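You operate a simulated robot arm through the tools that you are given. There is no shell and no other tool.

You run a simulated robot arm. Do the job below in one go: nothing can be reset, and whatever is moved stays where it is left.

TASK
Switch the isolator off and unlink the grey battery, minus first, capping each post as it comes bare.
Fine: the posts still carry 12 V: black post cap on minus, red post cap on plus. Set down upright: black post cap, red post cap.

Only the result counts: the job must be done as asked and must still hold three seconds after the hand-in. Knocking over, shifting, dropping, spilling or breaking anything else fails it. Lids that push on must go on centred and level and be pressed home; caps that screw on are set level and turned clockwise until they are tight.

THE ROBOT
A 6-joint arm with a two-finger parallel gripper, fixed in place. Base frame: the origin is on the floor under the middle of its stand, x ahead of it, y to its left, z up; the work surface is at about z = 660. Readings come in mm, rad, newtons and seconds.
With the tool pointing down near the work surface it reaches from about 260 to 680 mm from the base axis. Its first joint turns from -2.897 to 2.897 rad. Payload 1.57 kg.
The tool frame sits at the grasp point between the pads (the TCP): z along the fingers, y along the line on which they close. The tips reach 30 mm beyond it. Largest opening 110 mm; finger width 24, thickness 12; the body of the gripper, 48 by 112 mm, starts 78 mm behind the TCP.
Orientation is told as [roll, pitch, yaw] about the base's x, y, z axes, in that order, counted from this pose: with the fingers straight down and closing along the base's y, the tool's x points along the base's -x, its y along +y and its z along -z.

THE INTERFACE
- The arm moves only by the tool drive_tool. Its argument "plan" is a list of rows, each a list of 7 numbers: the finger opening in mm, from 0 to 110, then the shift along the tool's x, y, z in units of 400 mm (1.0 is 400 mm), then the turn, a rotation vector about the tool's x, y, z in units of 60 degrees (1.0 is 60 degrees). In form: [[fingers, tx, ty, tz, wx, wy, wz], ...]. A call has 1 to 20 rows; each row is the pose to reach, as a shift and turn from the pose commanded when the call began, along the tool's axes at that moment. A call with a number of a shift or a turn outside -1 to 1 is refused whole. Rows are played at 5 a second. More than 50 mm and 0.15 rad between two rows, or a gripper value outside its range, and nothing of the call is played. Where a pose cannot be reached the arm comes as near as it can. A force on the tool above 70 N (or 10 N above the force at the start of the call, whichever is more), or a blocked arm, ends the call early, and 0.2 s more pass. Each finger travels about 108 mm/s and halts on what it meets, pressing with about 35 N; the grip force reading is that of the motor and also rises with nothing between the fingers. The clock runs only during rows and for 0.2 s after the last one: add rows that repeat a pose to give the fingers time. The reply holds the time, the measured pose of the TCP, the force on the tool along the base axes, the opening and the grip force, in the units named above and with some noise, with the torque about the TCP (base axes, N m) and any sound that the robot's microphone picked up.
- Cameras (640 x 400 px; columns grow to the right, rows downward): "scene" is fixed at [398.8, 497.7, 1305.8]; the picture's right is [-0.97, 0.25, 0.00], its down [0.23, 0.92, -0.31] and it looks along [-0.08, -0.30, -0.95] (base axes); focal length 242 px, centre (320, 200). "wrist" rides on the gripper at [70, 16, -141] in the tool frame; the picture's right is [-0.23, 0.97, 0.00], its down [-0.86, -0.20, -0.48] and it looks along [-0.47, -0.11, 0.88] (tool axes); focal length 222 px, centre (320, 200).
- capture(camera): a new picture of that camera. The clock stands still meanwhile.
- lift_body(by): moves the trunk up (or, below 0, down) by that many mm; the arm rides with it, the base frame stays. It gives what a move gives, with no picture.
- probe_pixels(camera, pixels): for up to 12 pixels [column, row] of the newest picture of that camera ("zoom" is the newest enlarged one), the place [x, y, z] in the base frame of the surface seen there, good to about 3 mm. The clock stands still meanwhile.
- close_up(camera, box): a new picture of the part [left, top, right, bottom] of that camera's present view, enlarged. The clock stands still meanwhile.
- close_job(): hands the job in; it is judged then, once.

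Leave the gripper open and the arm clear of the work at the hand-in unless told otherwise.

The tools are called after ">>>" as a command line: name --pt "numbers of a row" for each row, then --argument value for the rest, lists and objects as JSON in quotes. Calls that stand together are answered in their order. drive_tool: Moves the arm, as the interface text tells. Its arguments: {"type":"object","properties":{"plan":{"type":"array","items":{"type":"array","items":{"type":"number"}}}},"required":["plan"]} The other tools are called the same way: lift_body (by) moves the trunk up or down; capture (camera) takes a picture; probe_pixels (camera, pixels) gives the place of the surface under pixels of a picture; close_up (camera, box) takes an enlarged picture of a part of a camera's view; close_job () hands the job in.

At the start:

```text
time: 0.0
position: [460.5, 286.6, 1026.2]
tool_rot: [-0.002, -0.001, 0.0]
contact_force: [-0.4, -0.5, -0.3]
torque: [0.02, 0.0, -0.03]
gripper_width: 109.9
gripper_force: 0.2
trunk travel left (down, up): [-100.0, 490.0]
```

scene: 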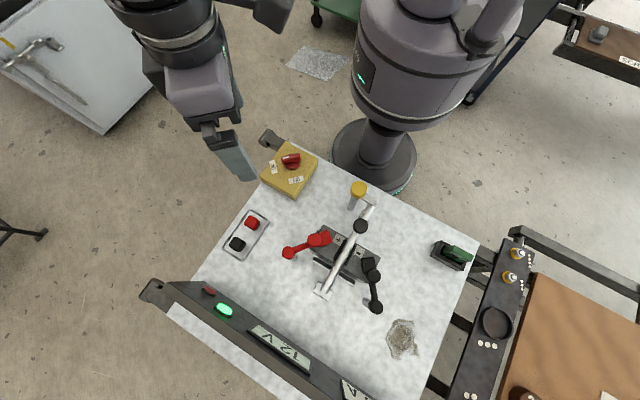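
wrist: 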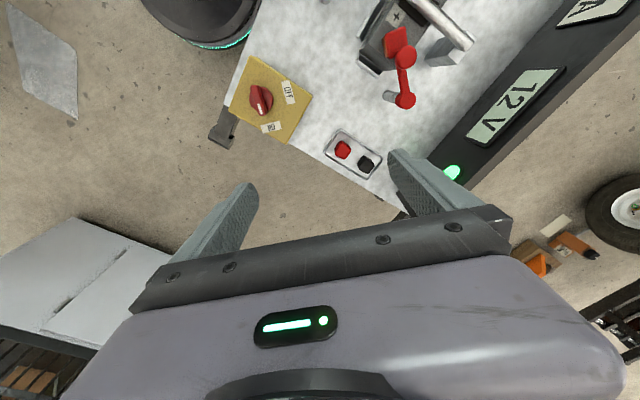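

I see a grey battery in the middle of the bench with red and black clamps, a yellow isolator with a red knob at about (291,160), a tray with red and black caps at about (245,235), a yellow object near (358,190) and a green one near (455,255). I'll take enlarged pictures first.

>>> close_up --camera "scene" --box '[220, 130, 340, 205]'

>>> close_up --camera "scene" --box '[270, 180, 414, 320]'

>>> close_up --camera "scene" --box '[205, 195, 301, 265]'

>>> close_up --camera "scene" --box '[410, 220, 530, 300]'

>>> close_up --camera "scene" --box '[140, 270, 390, 400]'

```text
5.33 times, centred on (280, 168) of scene
```

zoom: 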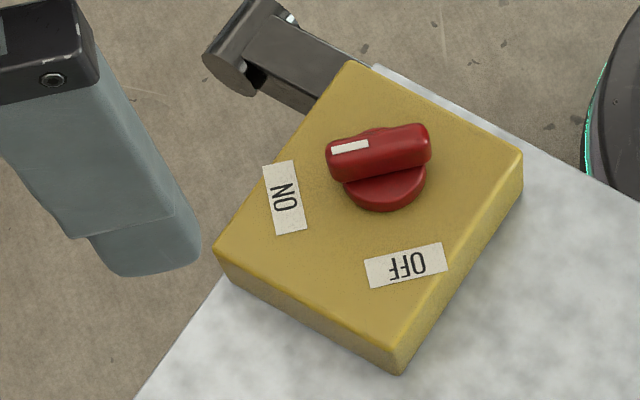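

```text
2.86 times, centred on (342, 250) of scene
```

zoom: 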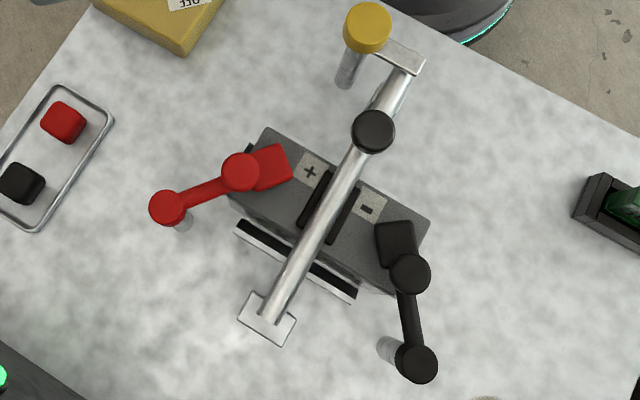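

```text
5.71 times, centred on (253, 230) of scene
```

zoom: 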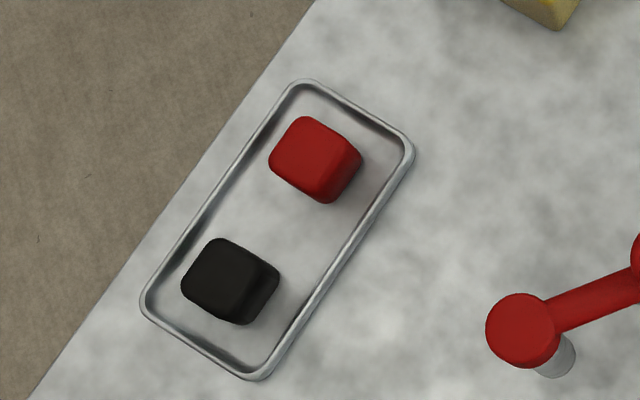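

```text
5.00 times, centred on (470, 260) of scene
```

zoom: 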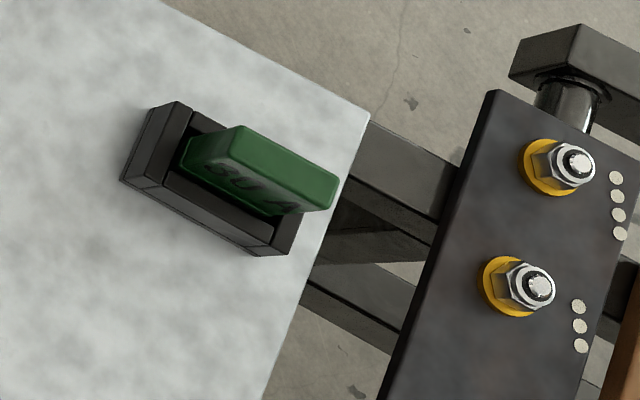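

```text
2.56 times, centred on (265, 335) of scene
```

zoom: 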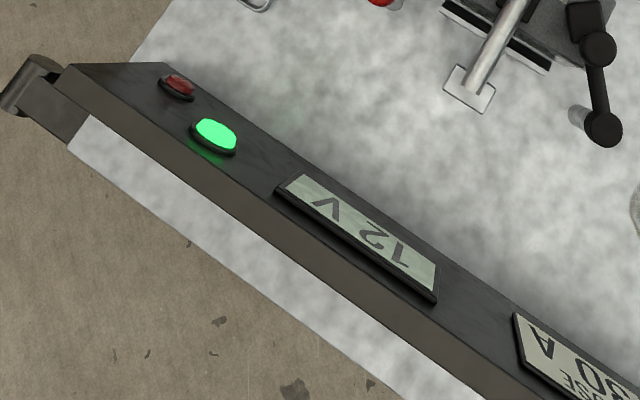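

Next I'll measure places in the scene: isolator knob, its labels, caps, battery posts, link ends and pegs.

>>> probe_pixels --camera "scene" --pixels '[[291, 158], [273, 167], [296, 180], [252, 222], [237, 243], [289, 253], [325, 239], [318, 242], [368, 264], [373, 275], [375, 307], [358, 188]]'

>>> close_up --camera "scene" --box '[275, 220, 345, 264]'

>>> close_up --camera "scene" --box '[335, 245, 415, 325]'

>>> close_up --camera "scene" --box '[330, 170, 400, 240]'

>>> close_up --camera "wrist" --box '[340, 0, 480, 110]'

```text
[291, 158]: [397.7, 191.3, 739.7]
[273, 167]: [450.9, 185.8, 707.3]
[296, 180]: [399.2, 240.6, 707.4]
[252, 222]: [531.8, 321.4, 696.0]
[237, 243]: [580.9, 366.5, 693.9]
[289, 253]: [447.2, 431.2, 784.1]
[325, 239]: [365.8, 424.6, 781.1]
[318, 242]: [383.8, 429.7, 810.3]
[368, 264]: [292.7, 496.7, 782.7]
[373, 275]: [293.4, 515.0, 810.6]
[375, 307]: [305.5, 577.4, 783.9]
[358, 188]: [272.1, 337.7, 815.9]
```

```text
9.09 times, centred on (310, 242) of scene
```

zoom: 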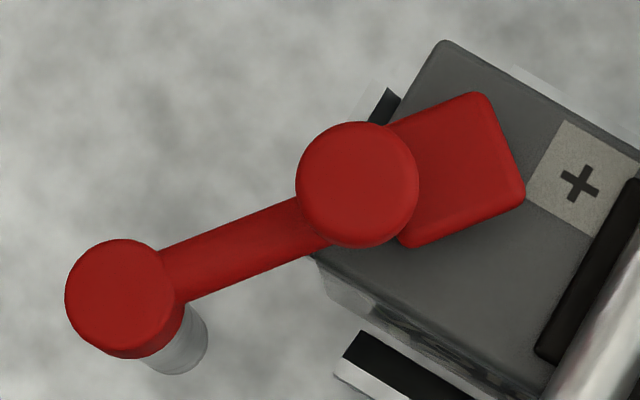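

```text
5.00 times, centred on (375, 285) of scene
```

zoom: 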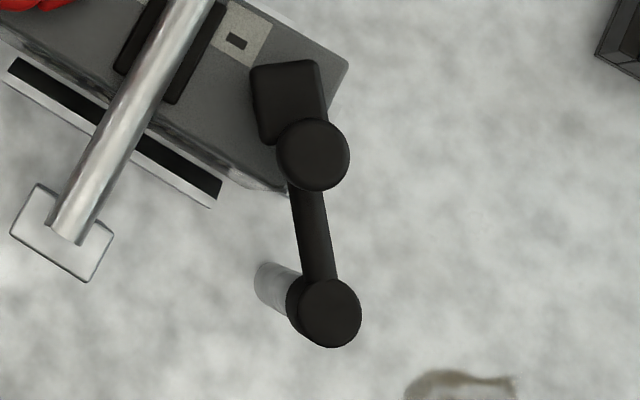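

```text
5.71 times, centred on (365, 205) of scene
```

zoom: 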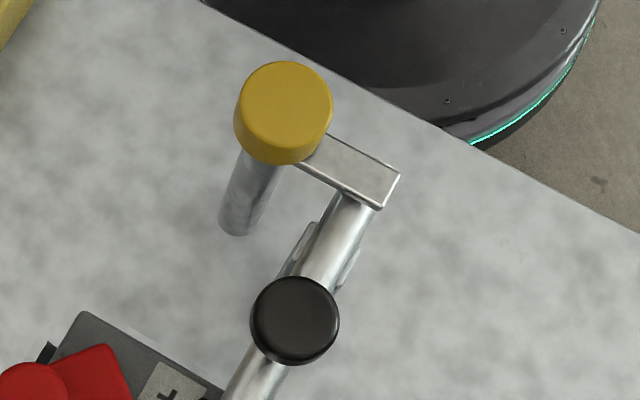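

```text
3.64 times, centred on (410, 55) of wrist
```

zoom: 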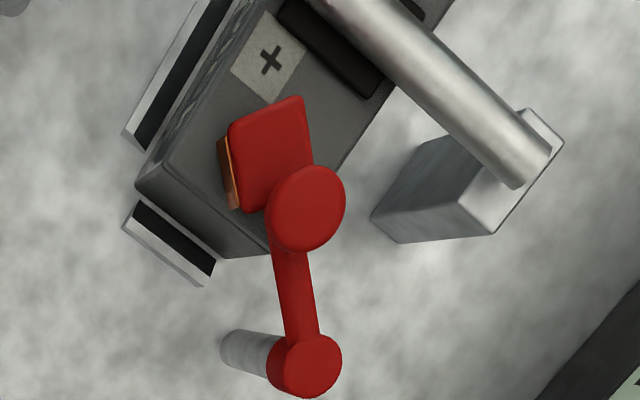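

The links look like arms from a pillar to a boot on each battery post, with a round knob near the boot. I want a view from the robot's side before touching anything, so I'll move high above the bench and tilt the camera a little.

>>> drive_tool --pt "110 0.1 0.05 0 0 -0.05 0" --pt "110 0.2 0.1 0 0 -0.1 0" --pt "110 0.3 0.15 0 0 -0.15 0" --pt "110 0.4 0.2 0 0 -0.2 0" --pt "110 0.5 0.25 0 0 -0.25 0" --pt "110 0.6 0.3 0 0 -0.3 0" --pt "110 0.7 0.35 0 0 -0.35 0" --pt "110 0.75 0.39 0.05 0 -0.367 0" --pt "110 0.75 0.39 0.15 0 -0.367 0" --pt "110 0.75 0.39 0.25 0 -0.367 0" --pt "110 0.75 0.39 0.3 0 -0.367 0"

>>> capture --camera "wrist"

>>> capture --camera "scene"

```text
time: 2.2
position: [192.9, 454.2, 1022.2]
tool_rot: [0.191, -0.394, -0.14]
contact_force: [0.3, -0.5, -0.3]
torque: [0.02, 0.02, -0.03]
gripper_width: 109.8
gripper_force: 0.0
trunk travel left (down, up): [-100.0, 490.0]
stopped in row 10: the arm was blocked; the commanded pose is now the measured one
```

```text
taken
```

wrist: 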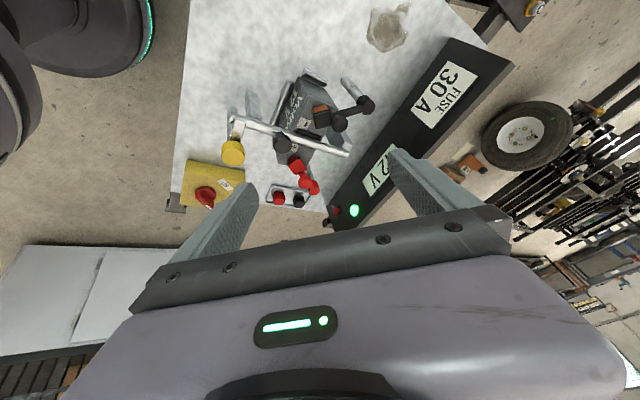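

```text
taken
```

scene: 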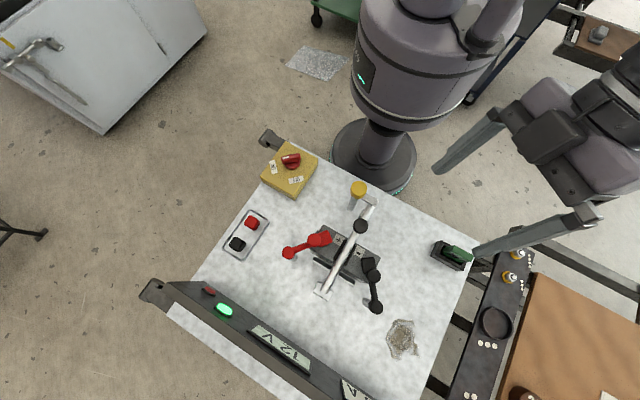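

The arm could not go further in that pose (no contact force), but the wrist view already shows the battery from the robot's side around (300,115). I'll enlarge it.

>>> close_up --camera "wrist" --box '[220, 60, 390, 210]'

>>> close_up --camera "wrist" --box '[270, 70, 380, 140]'

>>> close_up --camera "wrist" --box '[260, 130, 350, 210]'

```text
2.67 times, centred on (305, 135) of wrist
```

zoom: 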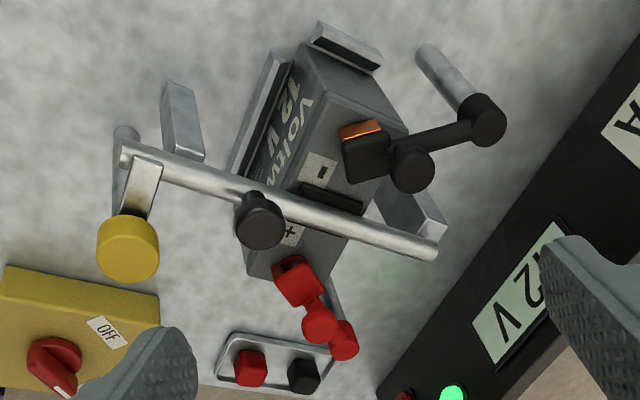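

```text
5.71 times, centred on (325, 105) of wrist
```

zoom: 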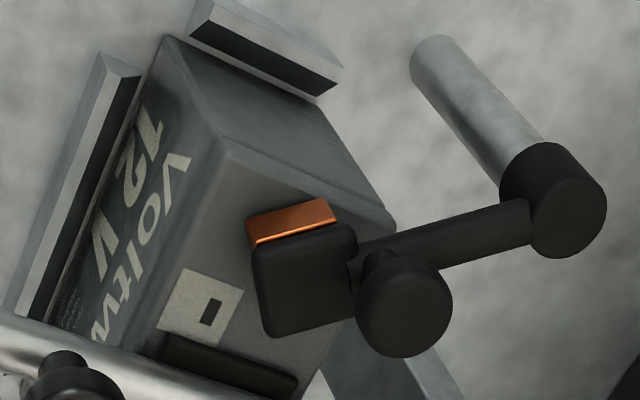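

```text
5.00 times, centred on (305, 170) of wrist
```

zoom: 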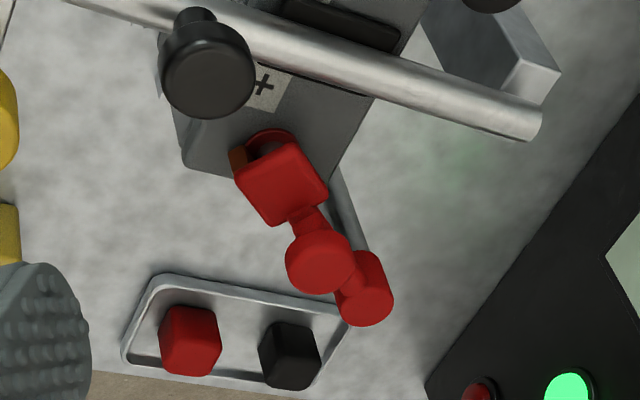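

The head of each link looks like an open copper fork swung onto its post, hinged at its pillar. I need to know which way the forks open, so I'll turn the gripper by a quarter turn while staying high, to look from the isolator side.

>>> drive_tool --pt "110 -0.03 -0.02 0.015 -0.036 0.003 -0.09" --pt "110 -0.06 -0.045 0.03 -0.072 0.006 -0.18" --pt "110 -0.09 -0.07 0.045 -0.108 0.009 -0.27" --pt "110 -0.12 -0.09 0.06 -0.145 0.012 -0.363" --pt "110 -0.15 -0.115 0.075 -0.18 0.015 -0.45" --pt "110 -0.175 -0.135 0.09 -0.216 0.018 -0.54" --pt "110 -0.2 -0.155 0.105 -0.252 0.021 -0.63" --pt "110 -0.2245 -0.176 0.122 -0.289 0.024 -0.726"

```text
time: 4.0
position: [288.8, 381.5, 999.9]
tool_rot: [0.13, -0.495, 0.702]
contact_force: [1.0, -1.1, 0.5]
torque: [0.03, 0.02, -0.01]
gripper_width: 110.0
gripper_force: 0.0
trunk travel left (down, up): [-100.0, 490.0]
```

The first half of the turn went well. Now the second half, moving lower to look at the plus post from the isolator side.

>>> drive_tool --pt "110 0.007 -0.036 0.031 -0.036 0.003 -0.09" --pt "110 0.014 -0.072 0.062 -0.072 0.006 -0.18" --pt "110 0.02 -0.108 0.093 -0.108 0.009 -0.27" --pt "110 0.027 -0.144 0.124 -0.145 0.012 -0.363" --pt "110 0.034 -0.18 0.155 -0.18 0.015 -0.45" --pt "110 0.04 -0.216 0.186 -0.216 0.018 -0.54" --pt "110 0.047 -0.252 0.217 -0.252 0.021 -0.63" --pt "110 0.054 -0.288 0.248 -0.289 0.024 -0.726"

>>> capture --camera "wrist"

>>> close_up --camera "wrist" --box '[220, 60, 420, 200]'

```text
time: 5.8
position: [381.1, 326.1, 889.4]
tool_rot: [-0.001, -0.522, 1.579]
contact_force: [0.3, 0.0, -0.3]
torque: [0.01, 0.0, 0.01]
gripper_width: 110.0
gripper_force: 0.0
trunk travel left (down, up): [-100.0, 490.0]
```

```text
taken
```

wrist: 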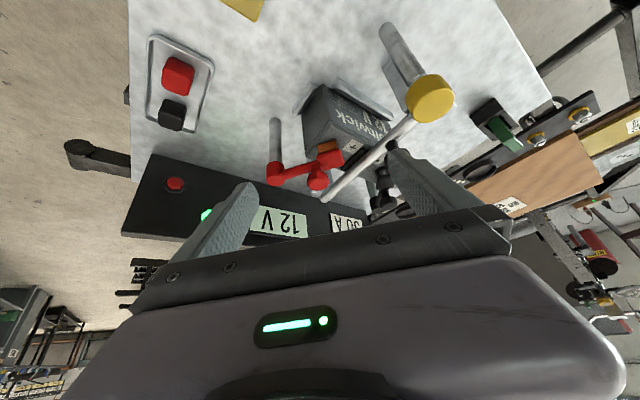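

```text
2.86 times, centred on (320, 130) of wrist
```

zoom: 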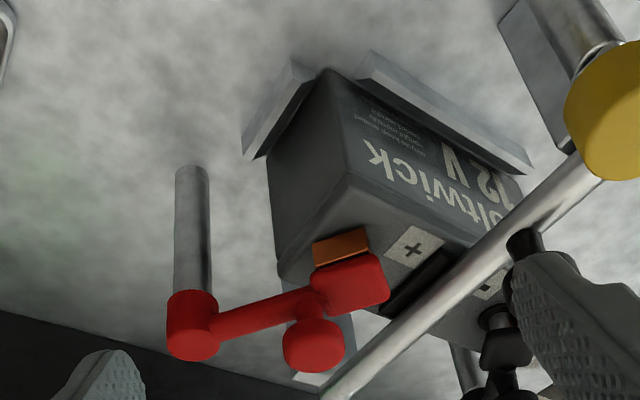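

Clear view from the side: the copper block under the red head at about (340,150). I'll enlarge it more and also look at the black one.

>>> close_up --camera "wrist" --box '[260, 110, 360, 200]'

>>> close_up --camera "wrist" --box '[360, 140, 420, 215]'

>>> close_up --camera "wrist" --box '[370, 10, 470, 130]'

>>> probe_pixels --camera "wrist" --pixels '[[340, 146], [343, 157], [317, 180], [276, 172], [275, 130], [360, 147], [385, 150], [345, 188], [430, 95], [392, 40], [405, 75], [300, 167]]'

```text
4.44 times, centred on (310, 155) of wrist
```

zoom: 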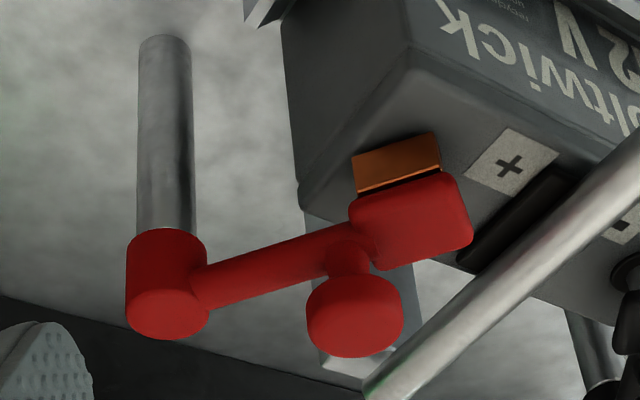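

```text
5.33 times, centred on (390, 178) of wrist
```

zoom: 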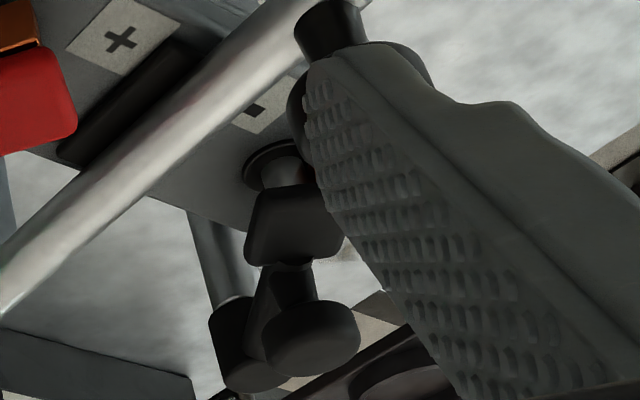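

```text
3.33 times, centred on (420, 70) of wrist
```

zoom: 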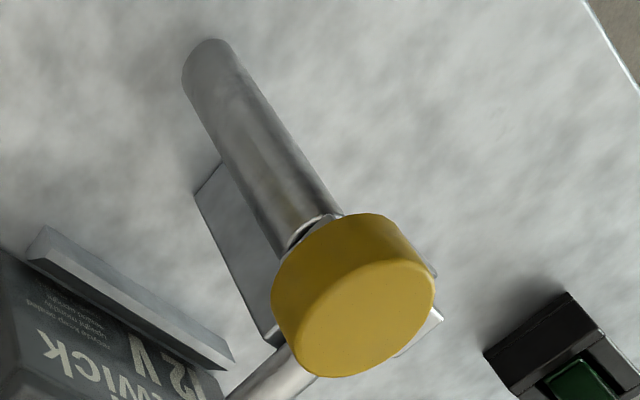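

```text
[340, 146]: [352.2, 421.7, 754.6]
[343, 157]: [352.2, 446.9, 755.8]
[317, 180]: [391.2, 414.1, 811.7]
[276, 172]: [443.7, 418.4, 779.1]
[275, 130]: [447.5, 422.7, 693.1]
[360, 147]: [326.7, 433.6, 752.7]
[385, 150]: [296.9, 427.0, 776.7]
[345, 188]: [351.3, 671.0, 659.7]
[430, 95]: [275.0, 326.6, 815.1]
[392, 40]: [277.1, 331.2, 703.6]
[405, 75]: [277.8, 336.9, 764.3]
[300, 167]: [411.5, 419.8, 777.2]
```

The battery top is at z≈755 and the knob tops at z≈811. The copper plates are on the outer side of each head. I'll look even closer at the black head in this view at about (390,178).

>>> close_up --camera "wrist" --box '[370, 155, 410, 180]'

>>> close_up --camera "wrist" --box '[310, 135, 360, 170]'

```text
16.00 times, centred on (390, 168) of wrist
```

zoom: 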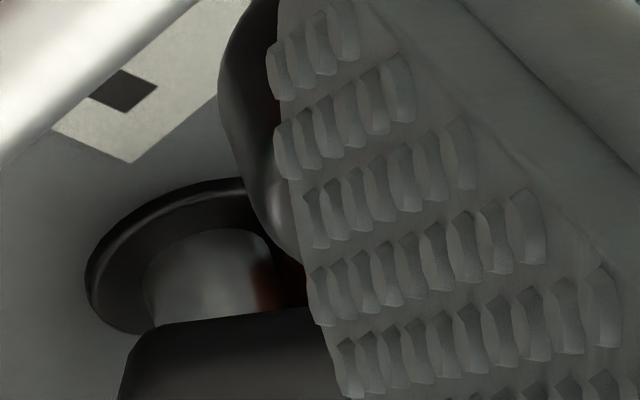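

```text
11.43 times, centred on (335, 152) of wrist
```

zoom: 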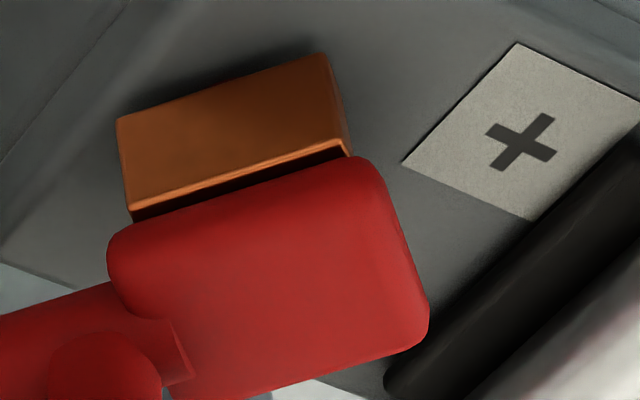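

Now it is clear: each post is a bare silver cylinder and the link's copper block touches it only from the outer side, so each link must swing outward (minus toward -x, plus toward -y). First comes the isolator, so I'll turn back upright and move above it, staying high.

>>> drive_tool --pt "110 0.01 -0.003 -0.03 0.028 0.028 0.104" --pt "110 0.02 -0.006 -0.06 0.056 0.056 0.209" --pt "110 0.03 -0.01 -0.09 0.084 0.084 0.313" --pt "110 0.04 -0.013 -0.12 0.112 0.112 0.418" --pt "110 0.05 -0.016 -0.155 0.14 0.14 0.522" --pt "110 0.06 -0.02 -0.19 0.168 0.168 0.627" --pt "110 0.067 -0.0225 -0.2145 0.196 0.196 0.731"

```text
time: 7.4
position: [390.5, 261.5, 950.8]
tool_rot: [0.109, -0.259, 0.764]
contact_force: [0.4, -0.1, -0.6]
torque: [0.01, -0.01, -0.01]
gripper_width: 109.9
gripper_force: 0.2
trunk travel left (down, up): [-100.0, 490.0]
```

Half of the turn is done; now the second half to upright, above the isolator.

>>> drive_tool --pt "110 0.018 -0.021 0.012 0.028 0.028 0.104" --pt "110 0.036 -0.042 0.024 0.056 0.056 0.209" --pt "110 0.054 -0.063 0.036 0.084 0.084 0.313" --pt "110 0.072 -0.084 0.048 0.112 0.112 0.418" --pt "110 0.09 -0.105 0.06 0.14 0.14 0.522" --pt "110 0.108 -0.125 0.072 0.168 0.168 0.627" --pt "110 0.127 -0.146 0.082 0.196 0.196 0.731"

>>> capture --camera "wrist"

>>> capture --camera "scene"

```text
time: 9.0
position: [399.0, 195.3, 899.5]
tool_rot: [-0.004, -0.001, 0.006]
contact_force: [-0.5, 0.2, 0.5]
torque: [0.0, 0.03, 0.01]
gripper_width: 110.0
gripper_force: 0.0
trunk travel left (down, up): [-100.0, 490.0]
```

```text
taken
```

wrist: 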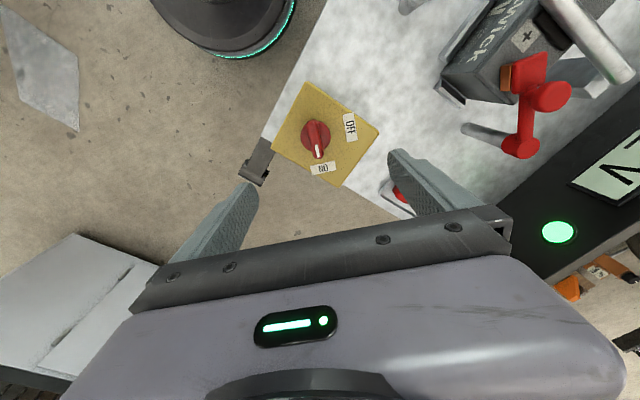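

```text
taken
```

scene: 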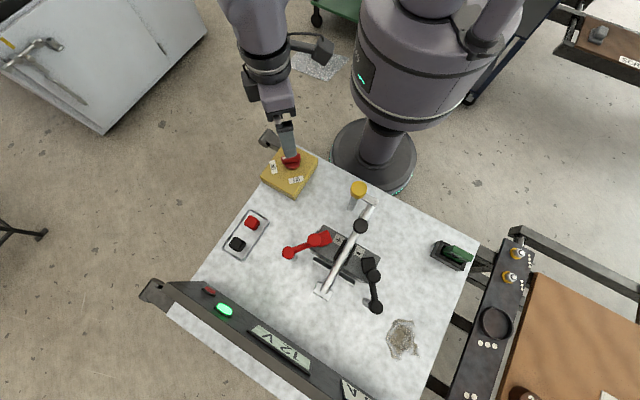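

Upright above the isolator. The knob is at about (316,140) in the wrist picture with its white mark pointing at ON. I'll enlarge it and measure its ends.

>>> close_up --camera "wrist" --box '[270, 80, 380, 190]'

>>> probe_pixels --camera "zoom" --pixels '[[291, 180], [306, 235], [312, 268], [282, 150], [330, 160], [250, 180], [325, 260], [345, 220], [330, 340], [445, 180], [300, 200], [240, 100]]'

```text
3.64 times, centred on (325, 135) of wrist
```

zoom: 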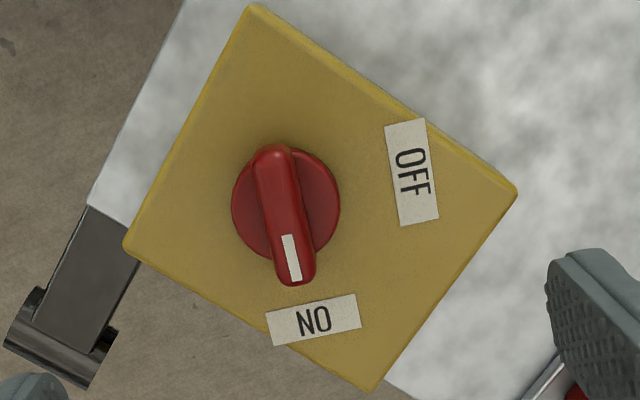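

```text
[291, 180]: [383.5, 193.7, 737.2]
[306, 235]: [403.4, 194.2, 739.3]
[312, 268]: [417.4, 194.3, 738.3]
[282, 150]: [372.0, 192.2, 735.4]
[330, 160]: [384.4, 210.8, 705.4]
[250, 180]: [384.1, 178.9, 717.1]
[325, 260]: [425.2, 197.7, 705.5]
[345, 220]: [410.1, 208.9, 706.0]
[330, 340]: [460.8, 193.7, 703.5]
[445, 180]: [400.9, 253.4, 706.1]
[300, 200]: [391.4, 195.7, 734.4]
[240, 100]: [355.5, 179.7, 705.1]
```

The bar of the knob lies along x, centre about (397,190), top z≈738, base disc top z≈717. I'll go down with the fingers on both sides of the bar (tips just above the disc), then close on it.

>>> drive_tool --pt "60 0.005 -0.013 0.09 0 0 0" --pt "60 0.005 -0.013 0.18 0 0 0" --pt "60 0.005 -0.013 0.27 0 0 0" --pt "60 0.005 -0.013 0.34 0 0 0" --pt "60 0.005 -0.013 0.37 0 0 0" --pt "60 0.005 -0.013 0.37 0 0 0"

>>> close_up --camera "scene" --box '[240, 120, 340, 210]'

>>> capture --camera "wrist"

```text
time: 10.4
position: [397.3, 190.6, 751.7]
tool_rot: [-0.002, 0.001, 0.006]
contact_force: [-0.8, 0.1, -0.1]
torque: [-0.01, 0.0, -0.03]
gripper_width: 59.7
gripper_force: 0.0
trunk travel left (down, up): [-100.0, 490.0]
```

```text
4.44 times, centred on (290, 165) of scene
```

zoom: 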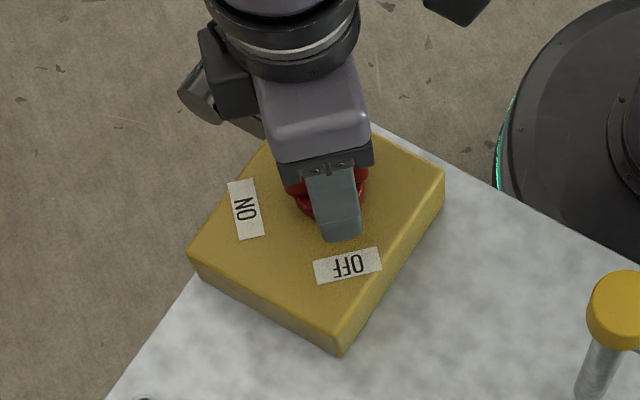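

```text
taken
```

wrist: 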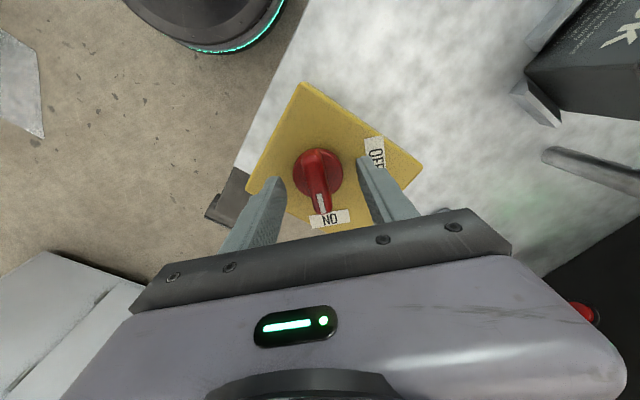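

The fingers straddle the bar evenly. Now close on it.

>>> drive_tool --pt "30 0 0 0 0 0 0" --pt "8 0 0 0 0 0 0" --pt "8 0 0 0 0 0 0" --pt "8 0 0 0 0 0 0"

```text
time: 11.4
position: [398.3, 189.8, 751.4]
tool_rot: [-0.001, 0.0, 0.007]
contact_force: [1.1, -11.9, -1.4]
torque: [-0.14, -0.01, 0.03]
gripper_width: 18.6
gripper_force: 5.7
trunk travel left (down, up): [-100.0, 490.0]
```

Gripped at 18.6 mm, but with a -12 N sideways force, so the bar is slightly toward -y. I'll shift 2 mm that way and let it settle.

>>> drive_tool --pt "8 0 -0.005 0 0 0 0" --pt "8 0 -0.005 0 0 0 0" --pt "8 0 -0.005 0 0 0 0"

```text
time: 12.2
position: [397.7, 187.1, 752.2]
tool_rot: [-0.003, -0.001, 0.007]
contact_force: [1.4, -2.9, -5.7]
torque: [0.21, -0.36, -0.03]
gripper_width: 16.0
gripper_force: 31.4
trunk travel left (down, up): [-100.0, 490.0]
```

Firmly gripped now (16 mm, 31 N). Turn counter-clockwise seen from above (from ON toward OFF), first 45°.

>>> drive_tool --pt "8 0 0 0 0 0 -0.125" --pt "8 0 0 0 0 0 -0.25" --pt "8 0 0 0 0 0 -0.375" --pt "8 0 0 0 0 0 -0.5" --pt "8 0 0 0 0 0 -0.625" --pt "8 0 0 0 0 0 -0.75"

```text
time: 13.6
position: [398.5, 187.1, 751.7]
tool_rot: [-0.001, 0.001, 0.794]
contact_force: [15.3, -19.8, -1.2]
torque: [-0.2, -0.46, 0.0]
gripper_width: 15.9
gripper_force: 31.6
trunk travel left (down, up): [-100.0, 490.0]
```

Turning smoothly, with a 25 N sideways push that shows the knob's axis is about 3 mm farther in +x. I'll correct that and turn the remaining 45°.

>>> drive_tool --pt "8 -0.005 -0.005 0 0 0 0" --pt "8 -0.005 -0.005 0 0 0 -0.125" --pt "8 -0.005 -0.005 0 0 0 -0.25" --pt "8 -0.005 -0.005 0 0 0 -0.375" --pt "8 -0.005 -0.005 0 0 0 -0.5" --pt "8 -0.005 -0.005 0 0 0 -0.625" --pt "8 -0.005 -0.005 0 0 0 -0.75" --pt "8 -0.005 -0.005 0 0 0 -0.75"

>>> capture --camera "scene"

>>> close_up --camera "scene" --box '[170, 270, 330, 390]'

```text
time: 15.4
position: [399.6, 186.6, 751.3]
tool_rot: [0.001, 0.001, 1.578]
contact_force: [-16.2, -20.7, -20.3]
torque: [0.01, -0.11, -0.46]
gripper_width: 15.7
gripper_force: 31.1
trunk travel left (down, up): [-100.0, 490.0]
```

```text
taken
```

scene: 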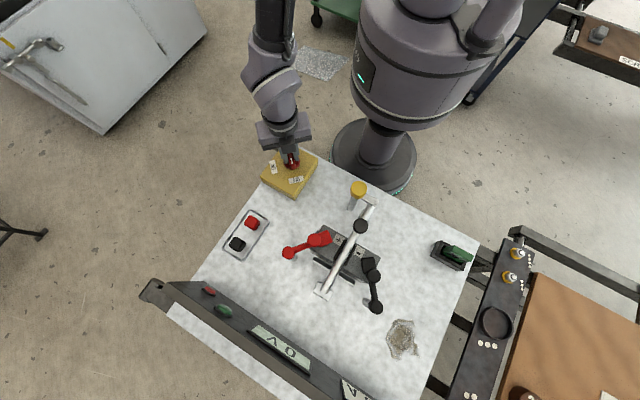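

```text
3.33 times, centred on (250, 330) of scene
```

zoom: 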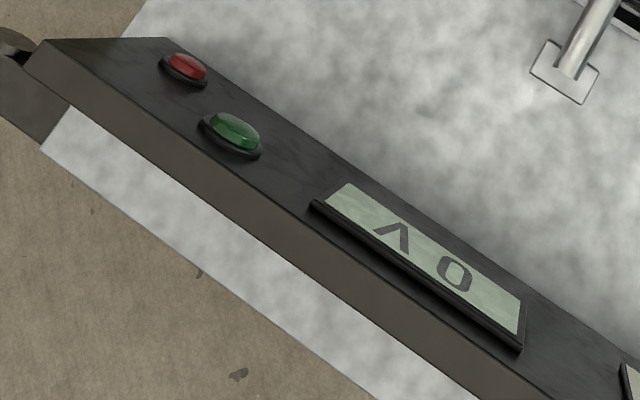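

The panel now reads "0 V" and the green lamp is out: the isolator is off. I'll open the fingers and lift straight up.

>>> drive_tool --pt "20 0 0 0 0 0 0" --pt "50 0 0 0 0 0 0" --pt "60 0 0 0 0 0 0" --pt "60 0 0 -0.03 0 0 0" --pt "60 0 0 -0.1 0 0 0" --pt "60 0 0 -0.2 0 0 0" --pt "60 0 0 -0.3 0 0 0" --pt "60 0 0 -0.4 0 0 0"

>>> capture --camera "wrist"

>>> close_up --camera "scene" --box '[240, 120, 340, 210]'

```text
time: 17.2
position: [398.9, 188.2, 911.6]
tool_rot: [0.0, 0.005, 1.577]
contact_force: [0.4, 0.5, 0.0]
torque: [-0.02, 0.03, -0.02]
gripper_width: 60.1
gripper_force: 0.1
trunk travel left (down, up): [-100.0, 490.0]
```

```text
taken
```

wrist: 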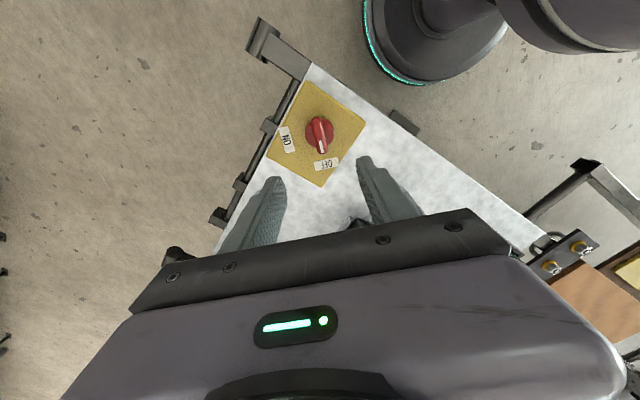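

```text
4.44 times, centred on (290, 165) of scene
```

zoom: 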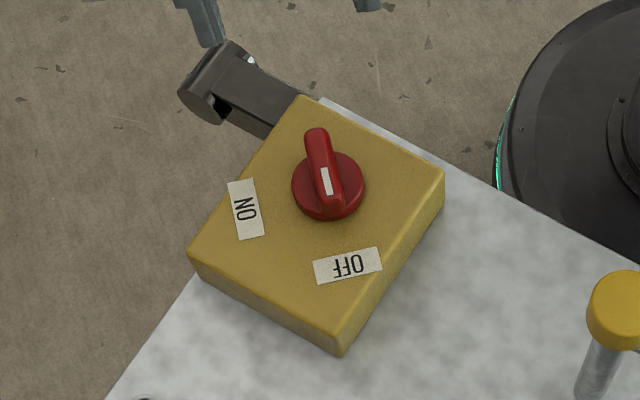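

The knob's white mark now points to OFF. Next the minus link: I'll move at this height (nothing taller than z≈816) to above the black knob and look down.

>>> drive_tool --pt "60 -0.1 0.034 -0.01 0 0 0" --pt "60 -0.2 0.068 -0.02 0 0 0" --pt "60 -0.3 0.102 -0.03 0 0 0" --pt "60 -0.4 0.136 -0.04 0 0 0" --pt "60 -0.5 0.17 -0.05 0 0 0" --pt "60 -0.6 0.204 -0.05 0 0 0" --pt "60 -0.7 0.238 -0.05 0 0 0" --pt "60 -0.78 0.265 -0.05 0 0 0"

>>> capture --camera "wrist"

>>> close_up --camera "wrist" --box '[260, 80, 400, 200]'

```text
time: 19.0
position: [292.6, 499.5, 931.1]
tool_rot: [0.001, 0.003, 1.575]
contact_force: [0.3, 0.3, 0.9]
torque: [-0.03, -0.01, -0.01]
gripper_width: 60.0
gripper_force: 0.0
trunk travel left (down, up): [-100.0, 490.0]
```

```text
taken
```

wrist: 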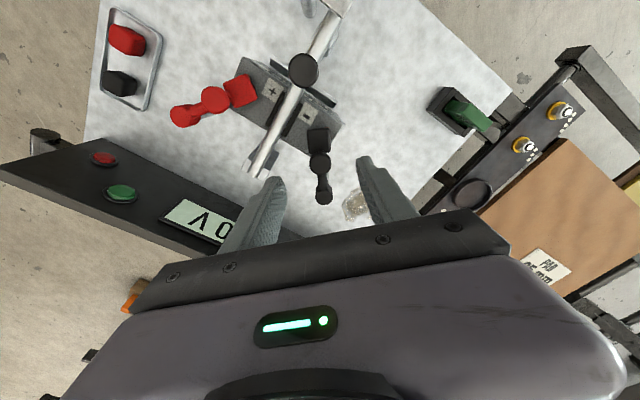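

```text
3.33 times, centred on (330, 140) of wrist
```

zoom: 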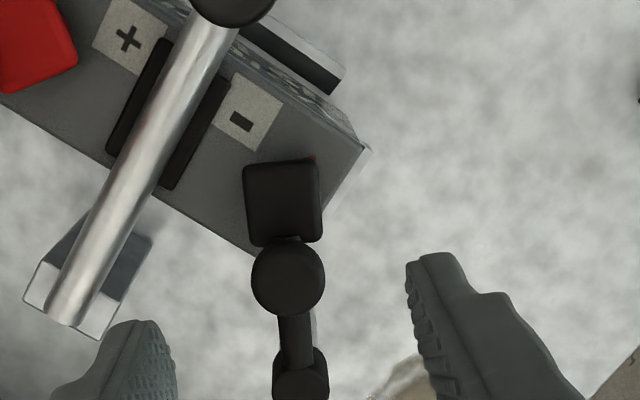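

I'll measure the black knob (zoom centre ≈(288,278)), its edges, the head, the arm and the pivot.

>>> probe_pixels --camera "zoom" --pixels '[[288, 278], [258, 278], [319, 278], [288, 248], [288, 310], [283, 200], [250, 200], [318, 200], [296, 335], [300, 380], [278, 165], [120, 190]]'

>>> close_up --camera "wrist" --box '[290, 110, 350, 210]'

```text
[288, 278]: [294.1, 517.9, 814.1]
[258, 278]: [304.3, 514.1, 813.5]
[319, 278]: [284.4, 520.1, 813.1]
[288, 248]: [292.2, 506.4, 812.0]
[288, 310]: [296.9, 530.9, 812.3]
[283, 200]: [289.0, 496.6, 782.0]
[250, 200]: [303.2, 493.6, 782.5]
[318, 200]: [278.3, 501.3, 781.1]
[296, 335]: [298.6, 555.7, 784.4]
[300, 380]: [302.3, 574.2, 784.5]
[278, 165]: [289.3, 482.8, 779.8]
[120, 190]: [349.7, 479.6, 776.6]
```

```text
4.00 times, centred on (320, 160) of wrist
```

zoom: 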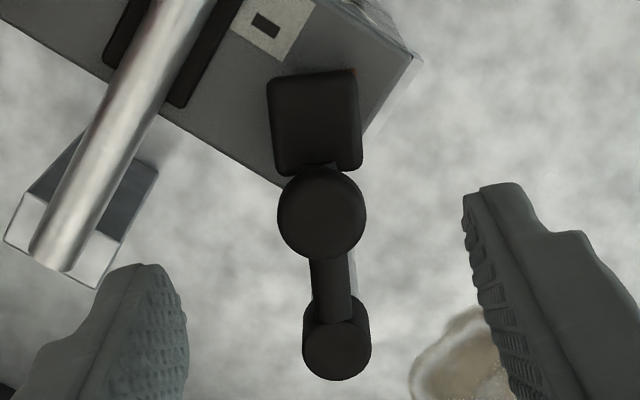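

Knob centre about (294,518), top z≈813, radius ≈12.5; head top z≈782. I'll measure the pivot disc centre, seen at (337,350) in the newest zoom.

>>> probe_pixels --camera "zoom" --pixels '[[337, 350], [310, 350], [364, 350], [337, 332], [337, 374], [320, 215], [285, 215], [358, 215], [335, 285]]'

>>> close_up --camera "scene" --box '[345, 245, 405, 320]'

```text
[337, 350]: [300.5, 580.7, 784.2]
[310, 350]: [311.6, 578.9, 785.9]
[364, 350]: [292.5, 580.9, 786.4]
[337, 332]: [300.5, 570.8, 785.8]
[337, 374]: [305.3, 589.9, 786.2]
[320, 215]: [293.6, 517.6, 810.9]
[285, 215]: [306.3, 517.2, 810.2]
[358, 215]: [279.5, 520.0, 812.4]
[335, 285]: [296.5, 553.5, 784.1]
```

```text
5.33 times, centred on (375, 282) of scene
```

zoom: 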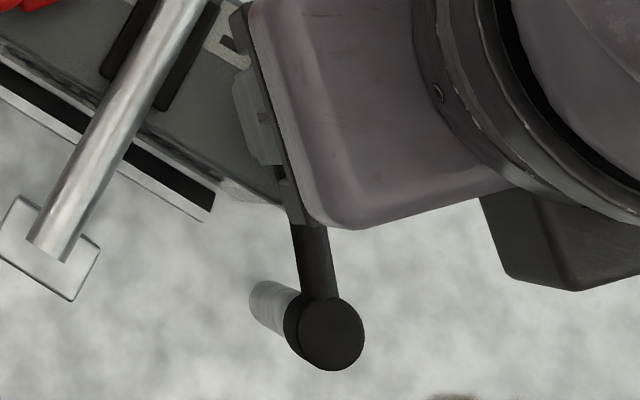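

Pivot centre about (302,580); knob centre (293.5,518), so the knob runs on a 62.6 mm radius. I'll move over the knob and lower with fingers open 60 mm, tips to z≈791, which is above the head and arm.

>>> drive_tool --pt "60 -0.046 -0.002 0 0 0 0" --pt "60 -0.046 -0.002 0.1 0 0 0" --pt "60 -0.046 -0.002 0.2 0 0 0" --pt "60 -0.046 -0.002 0.25 0 0 0" --pt "60 -0.046 -0.002 0.275 0 0 0" --pt "60 -0.046 -0.002 0.275 0 0 0"

>>> capture --camera "wrist"

>>> close_up --camera "wrist" --box '[240, 100, 420, 220]'

```text
time: 20.4
position: [291.3, 517.8, 819.9]
tool_rot: [-0.001, 0.003, 1.579]
contact_force: [0.7, -0.4, -0.2]
torque: [-0.01, 0.03, 0.0]
gripper_width: 59.9
gripper_force: 0.1
trunk travel left (down, up): [-100.0, 490.0]
```

```text
taken
```

wrist: 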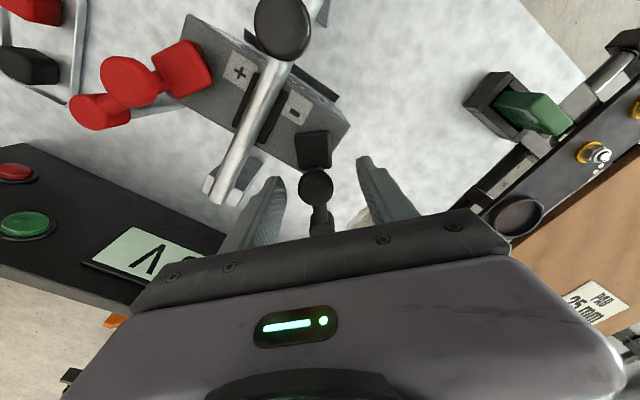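

```text
3.33 times, centred on (330, 160) of wrist
```

zoom: 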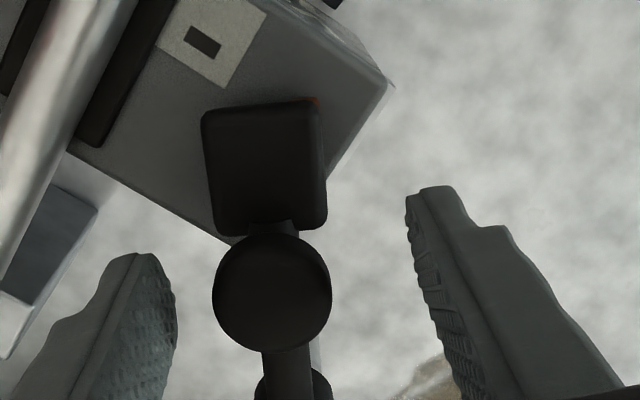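

The knob sits about 3–4 mm toward +x of the finger centre line. I'll shift 3 mm in +x and close gently on it.

>>> drive_tool --pt "50 0 -0.0075 0 0 0 0" --pt "35 0 -0.0075 0 0 0 0" --pt "20 0 -0.0075 0 0 0 0" --pt "20 0 -0.0075 0 0 0 0"

```text
time: 21.4
position: [296.3, 517.3, 821.4]
tool_rot: [-0.001, 0.004, 1.577]
contact_force: [0.3, -1.7, -0.1]
torque: [-0.03, 0.01, 0.01]
gripper_width: 27.3
gripper_force: 38.0
trunk travel left (down, up): [-100.0, 490.0]
```

The knob is gripped (27.3 mm, 38 N). Now I swing it about the pivot toward -x, clockwise seen from above, first by 20°, turning the hand along.

>>> drive_tool --pt "20 -0.0019 0.0136 0 0 0 0.0833" --pt "20 -0.005 0.0269 0 0 0 0.1667" --pt "20 -0.0092 0.0399 0 0 0 0.25" --pt "20 -0.0146 0.0525 0 0 0 0.3333" --pt "20 -0.0146 0.0525 0 0 0 0.3333"

>>> close_up --camera "scene" --box '[320, 230, 420, 320]'

>>> capture --camera "wrist"

```text
time: 22.6
position: [275.2, 524.0, 820.9]
tool_rot: [-0.002, 0.003, 1.228]
contact_force: [0.4, 5.7, -4.6]
torque: [0.18, -0.02, 0.11]
gripper_width: 27.2
gripper_force: 37.7
trunk travel left (down, up): [-100.0, 490.0]
```

```text
4.44 times, centred on (370, 275) of scene
```

zoom: 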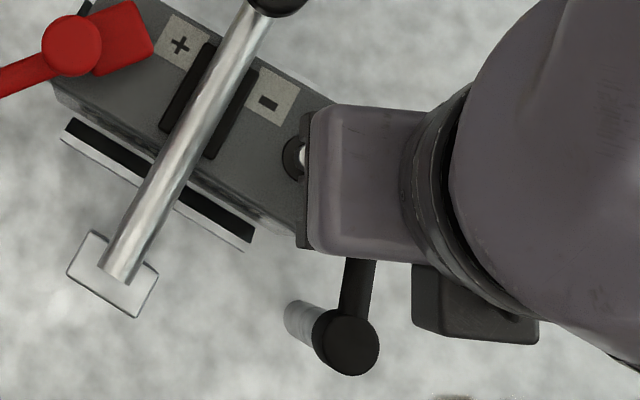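

```text
taken
```

wrist: 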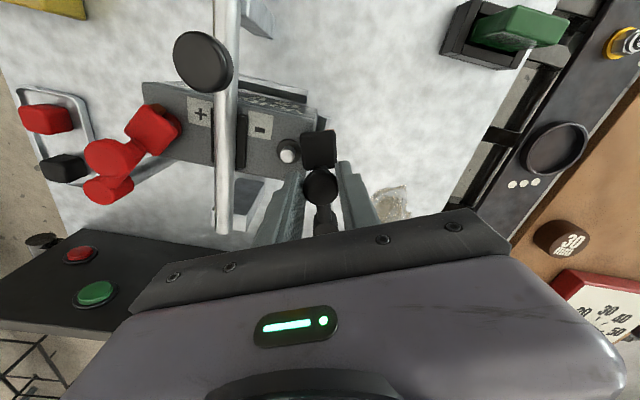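

It swings freely and the minus post is coming bare (visible at about (288,152)). I continue 60° more around the same pivot.

>>> drive_tool --pt "20 -0.0033 0.0203 0 0 0 0.125" --pt "20 -0.0092 0.0399 0 0 0 0.25" --pt "20 -0.0176 0.0587 0 0 0 0.375" --pt "20 -0.0284 0.0761 0 0 0 0.5" --pt "20 -0.0414 0.092 0 0 0 0.625" --pt "20 -0.0564 0.1061 0 0 0 0.75" --pt "20 -0.073 0.1181 0 0 0 0.875" --pt "20 -0.0911 0.1278 0 0 0 1.0" --pt "20 -0.0911 0.1278 0 0 0 1.0"

>>> close_up --camera "scene" --box '[320, 230, 440, 330]'

```text
time: 24.6
position: [240.3, 571.7, 822.0]
tool_rot: [-0.003, 0.001, 0.179]
contact_force: [12.8, -16.4, 9.4]
torque: [-0.46, -0.45, 0.09]
gripper_width: 27.2
gripper_force: 38.2
trunk travel left (down, up): [-100.0, 490.0]
```

```text
4.00 times, centred on (380, 280) of scene
```

zoom: 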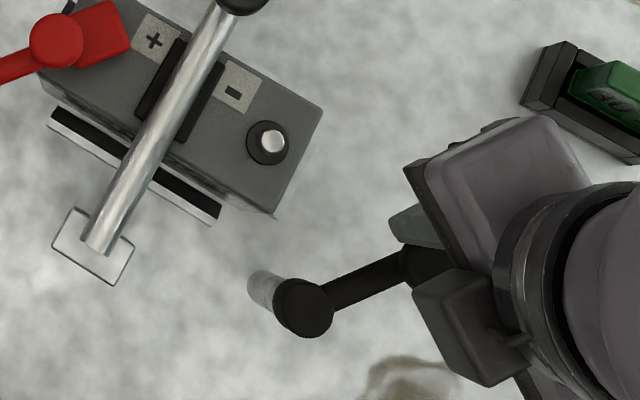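

The minus link is swung well away and the post is bare at zoom (270,140). I'll measure the post and collar, then open and lift.

>>> probe_pixels --camera "zoom" --pixels '[[272, 140], [264, 140], [280, 140], [272, 132], [272, 150], [250, 145], [240, 92], [300, 160], [288, 146]]'

>>> drive_tool --pt "30 0 0 0 0 0 0" --pt "45 0 0 0 0 0 0" --pt "50 0 0 0 0 0 0" --pt "50 0 0 -0.03 0 0 0" --pt "50 0 0 -0.1 0 0 0" --pt "50 0 0 -0.2 0 0 0" --pt "50 0 0 -0.3 0 0 0"

>>> capture --camera "scene"

>>> capture --camera "wrist"

```text
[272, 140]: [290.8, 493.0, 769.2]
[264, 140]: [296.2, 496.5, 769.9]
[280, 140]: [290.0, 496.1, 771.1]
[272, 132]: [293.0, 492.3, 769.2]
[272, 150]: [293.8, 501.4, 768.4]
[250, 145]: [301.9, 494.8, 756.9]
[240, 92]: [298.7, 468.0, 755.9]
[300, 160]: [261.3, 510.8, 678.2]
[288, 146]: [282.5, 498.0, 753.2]
```

```text
time: 26.2
position: [240.0, 574.6, 940.1]
tool_rot: [-0.004, 0.0, 0.182]
contact_force: [0.2, 0.2, -0.7]
torque: [-0.03, -0.03, -0.02]
gripper_width: 50.1
gripper_force: 0.0
trunk travel left (down, up): [-100.0, 490.0]
```

```text
taken
```

scene: 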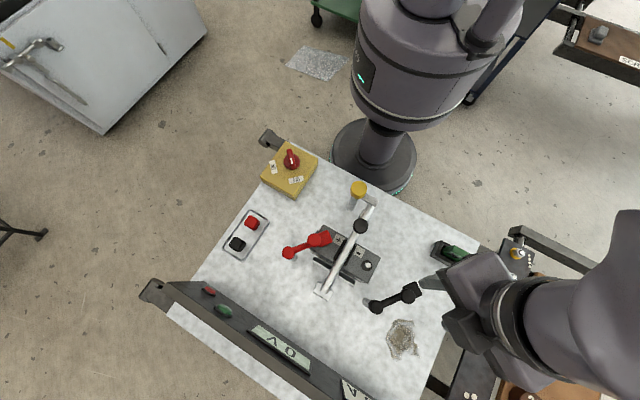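

```text
taken
```

wrist: 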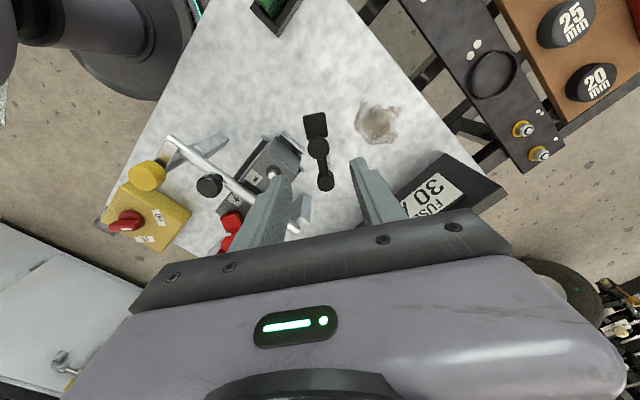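

The minus post is bare: centre about (292.5,495.5), top z≈769.5, battery top z≈755. I now move back high over to the cap tray to look at the caps.

>>> drive_tool --pt "80 -0.066 -0.09 0 0 0 0.02" --pt "80 -0.132 -0.18 0 0 0 0.04" --pt "80 -0.198 -0.27 0 0 0 0.06" --pt "80 -0.264 -0.36 0 0 0 0.08" --pt "80 -0.33 -0.45 0 0 0 0.1" --pt "80 -0.396 -0.54 0 0 0 0.12" --pt "80 -0.462 -0.63 0.01 0 0 0.14" --pt "80 -0.528 -0.72 0.02 0 0 0.174"

>>> capture --camera "wrist"

>>> close_up --camera "scene" --box '[340, 240, 440, 320]'

>>> close_up --camera "scene" --box '[210, 200, 280, 264]'

```text
time: 28.0
position: [497.9, 329.2, 934.6]
tool_rot: [-0.003, 0.0, -0.002]
contact_force: [-1.0, -0.6, 0.0]
torque: [-0.03, 0.01, 0.01]
gripper_width: 79.8
gripper_force: 0.1
trunk travel left (down, up): [-100.0, 490.0]
```

```text
taken
```

wrist: 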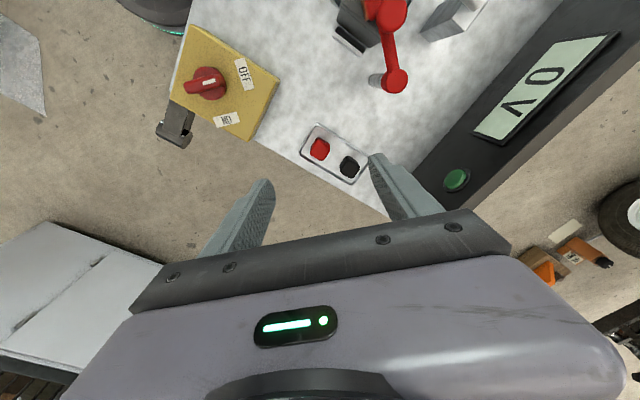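

```text
5.00 times, centred on (390, 280) of scene
```

zoom: 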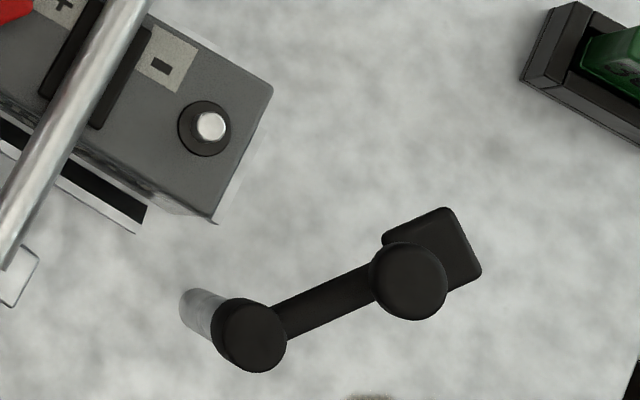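

```text
6.25 times, centred on (245, 232) of scene
```

zoom: 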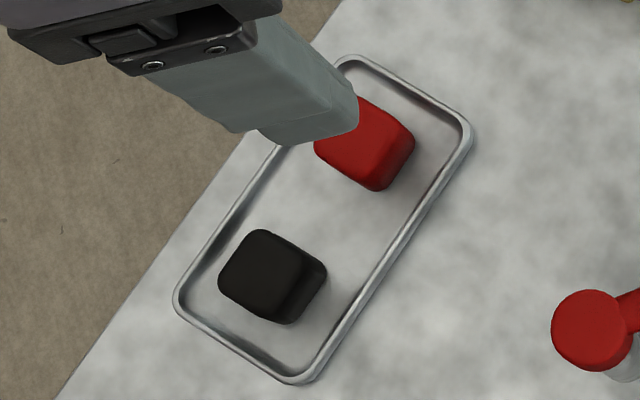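

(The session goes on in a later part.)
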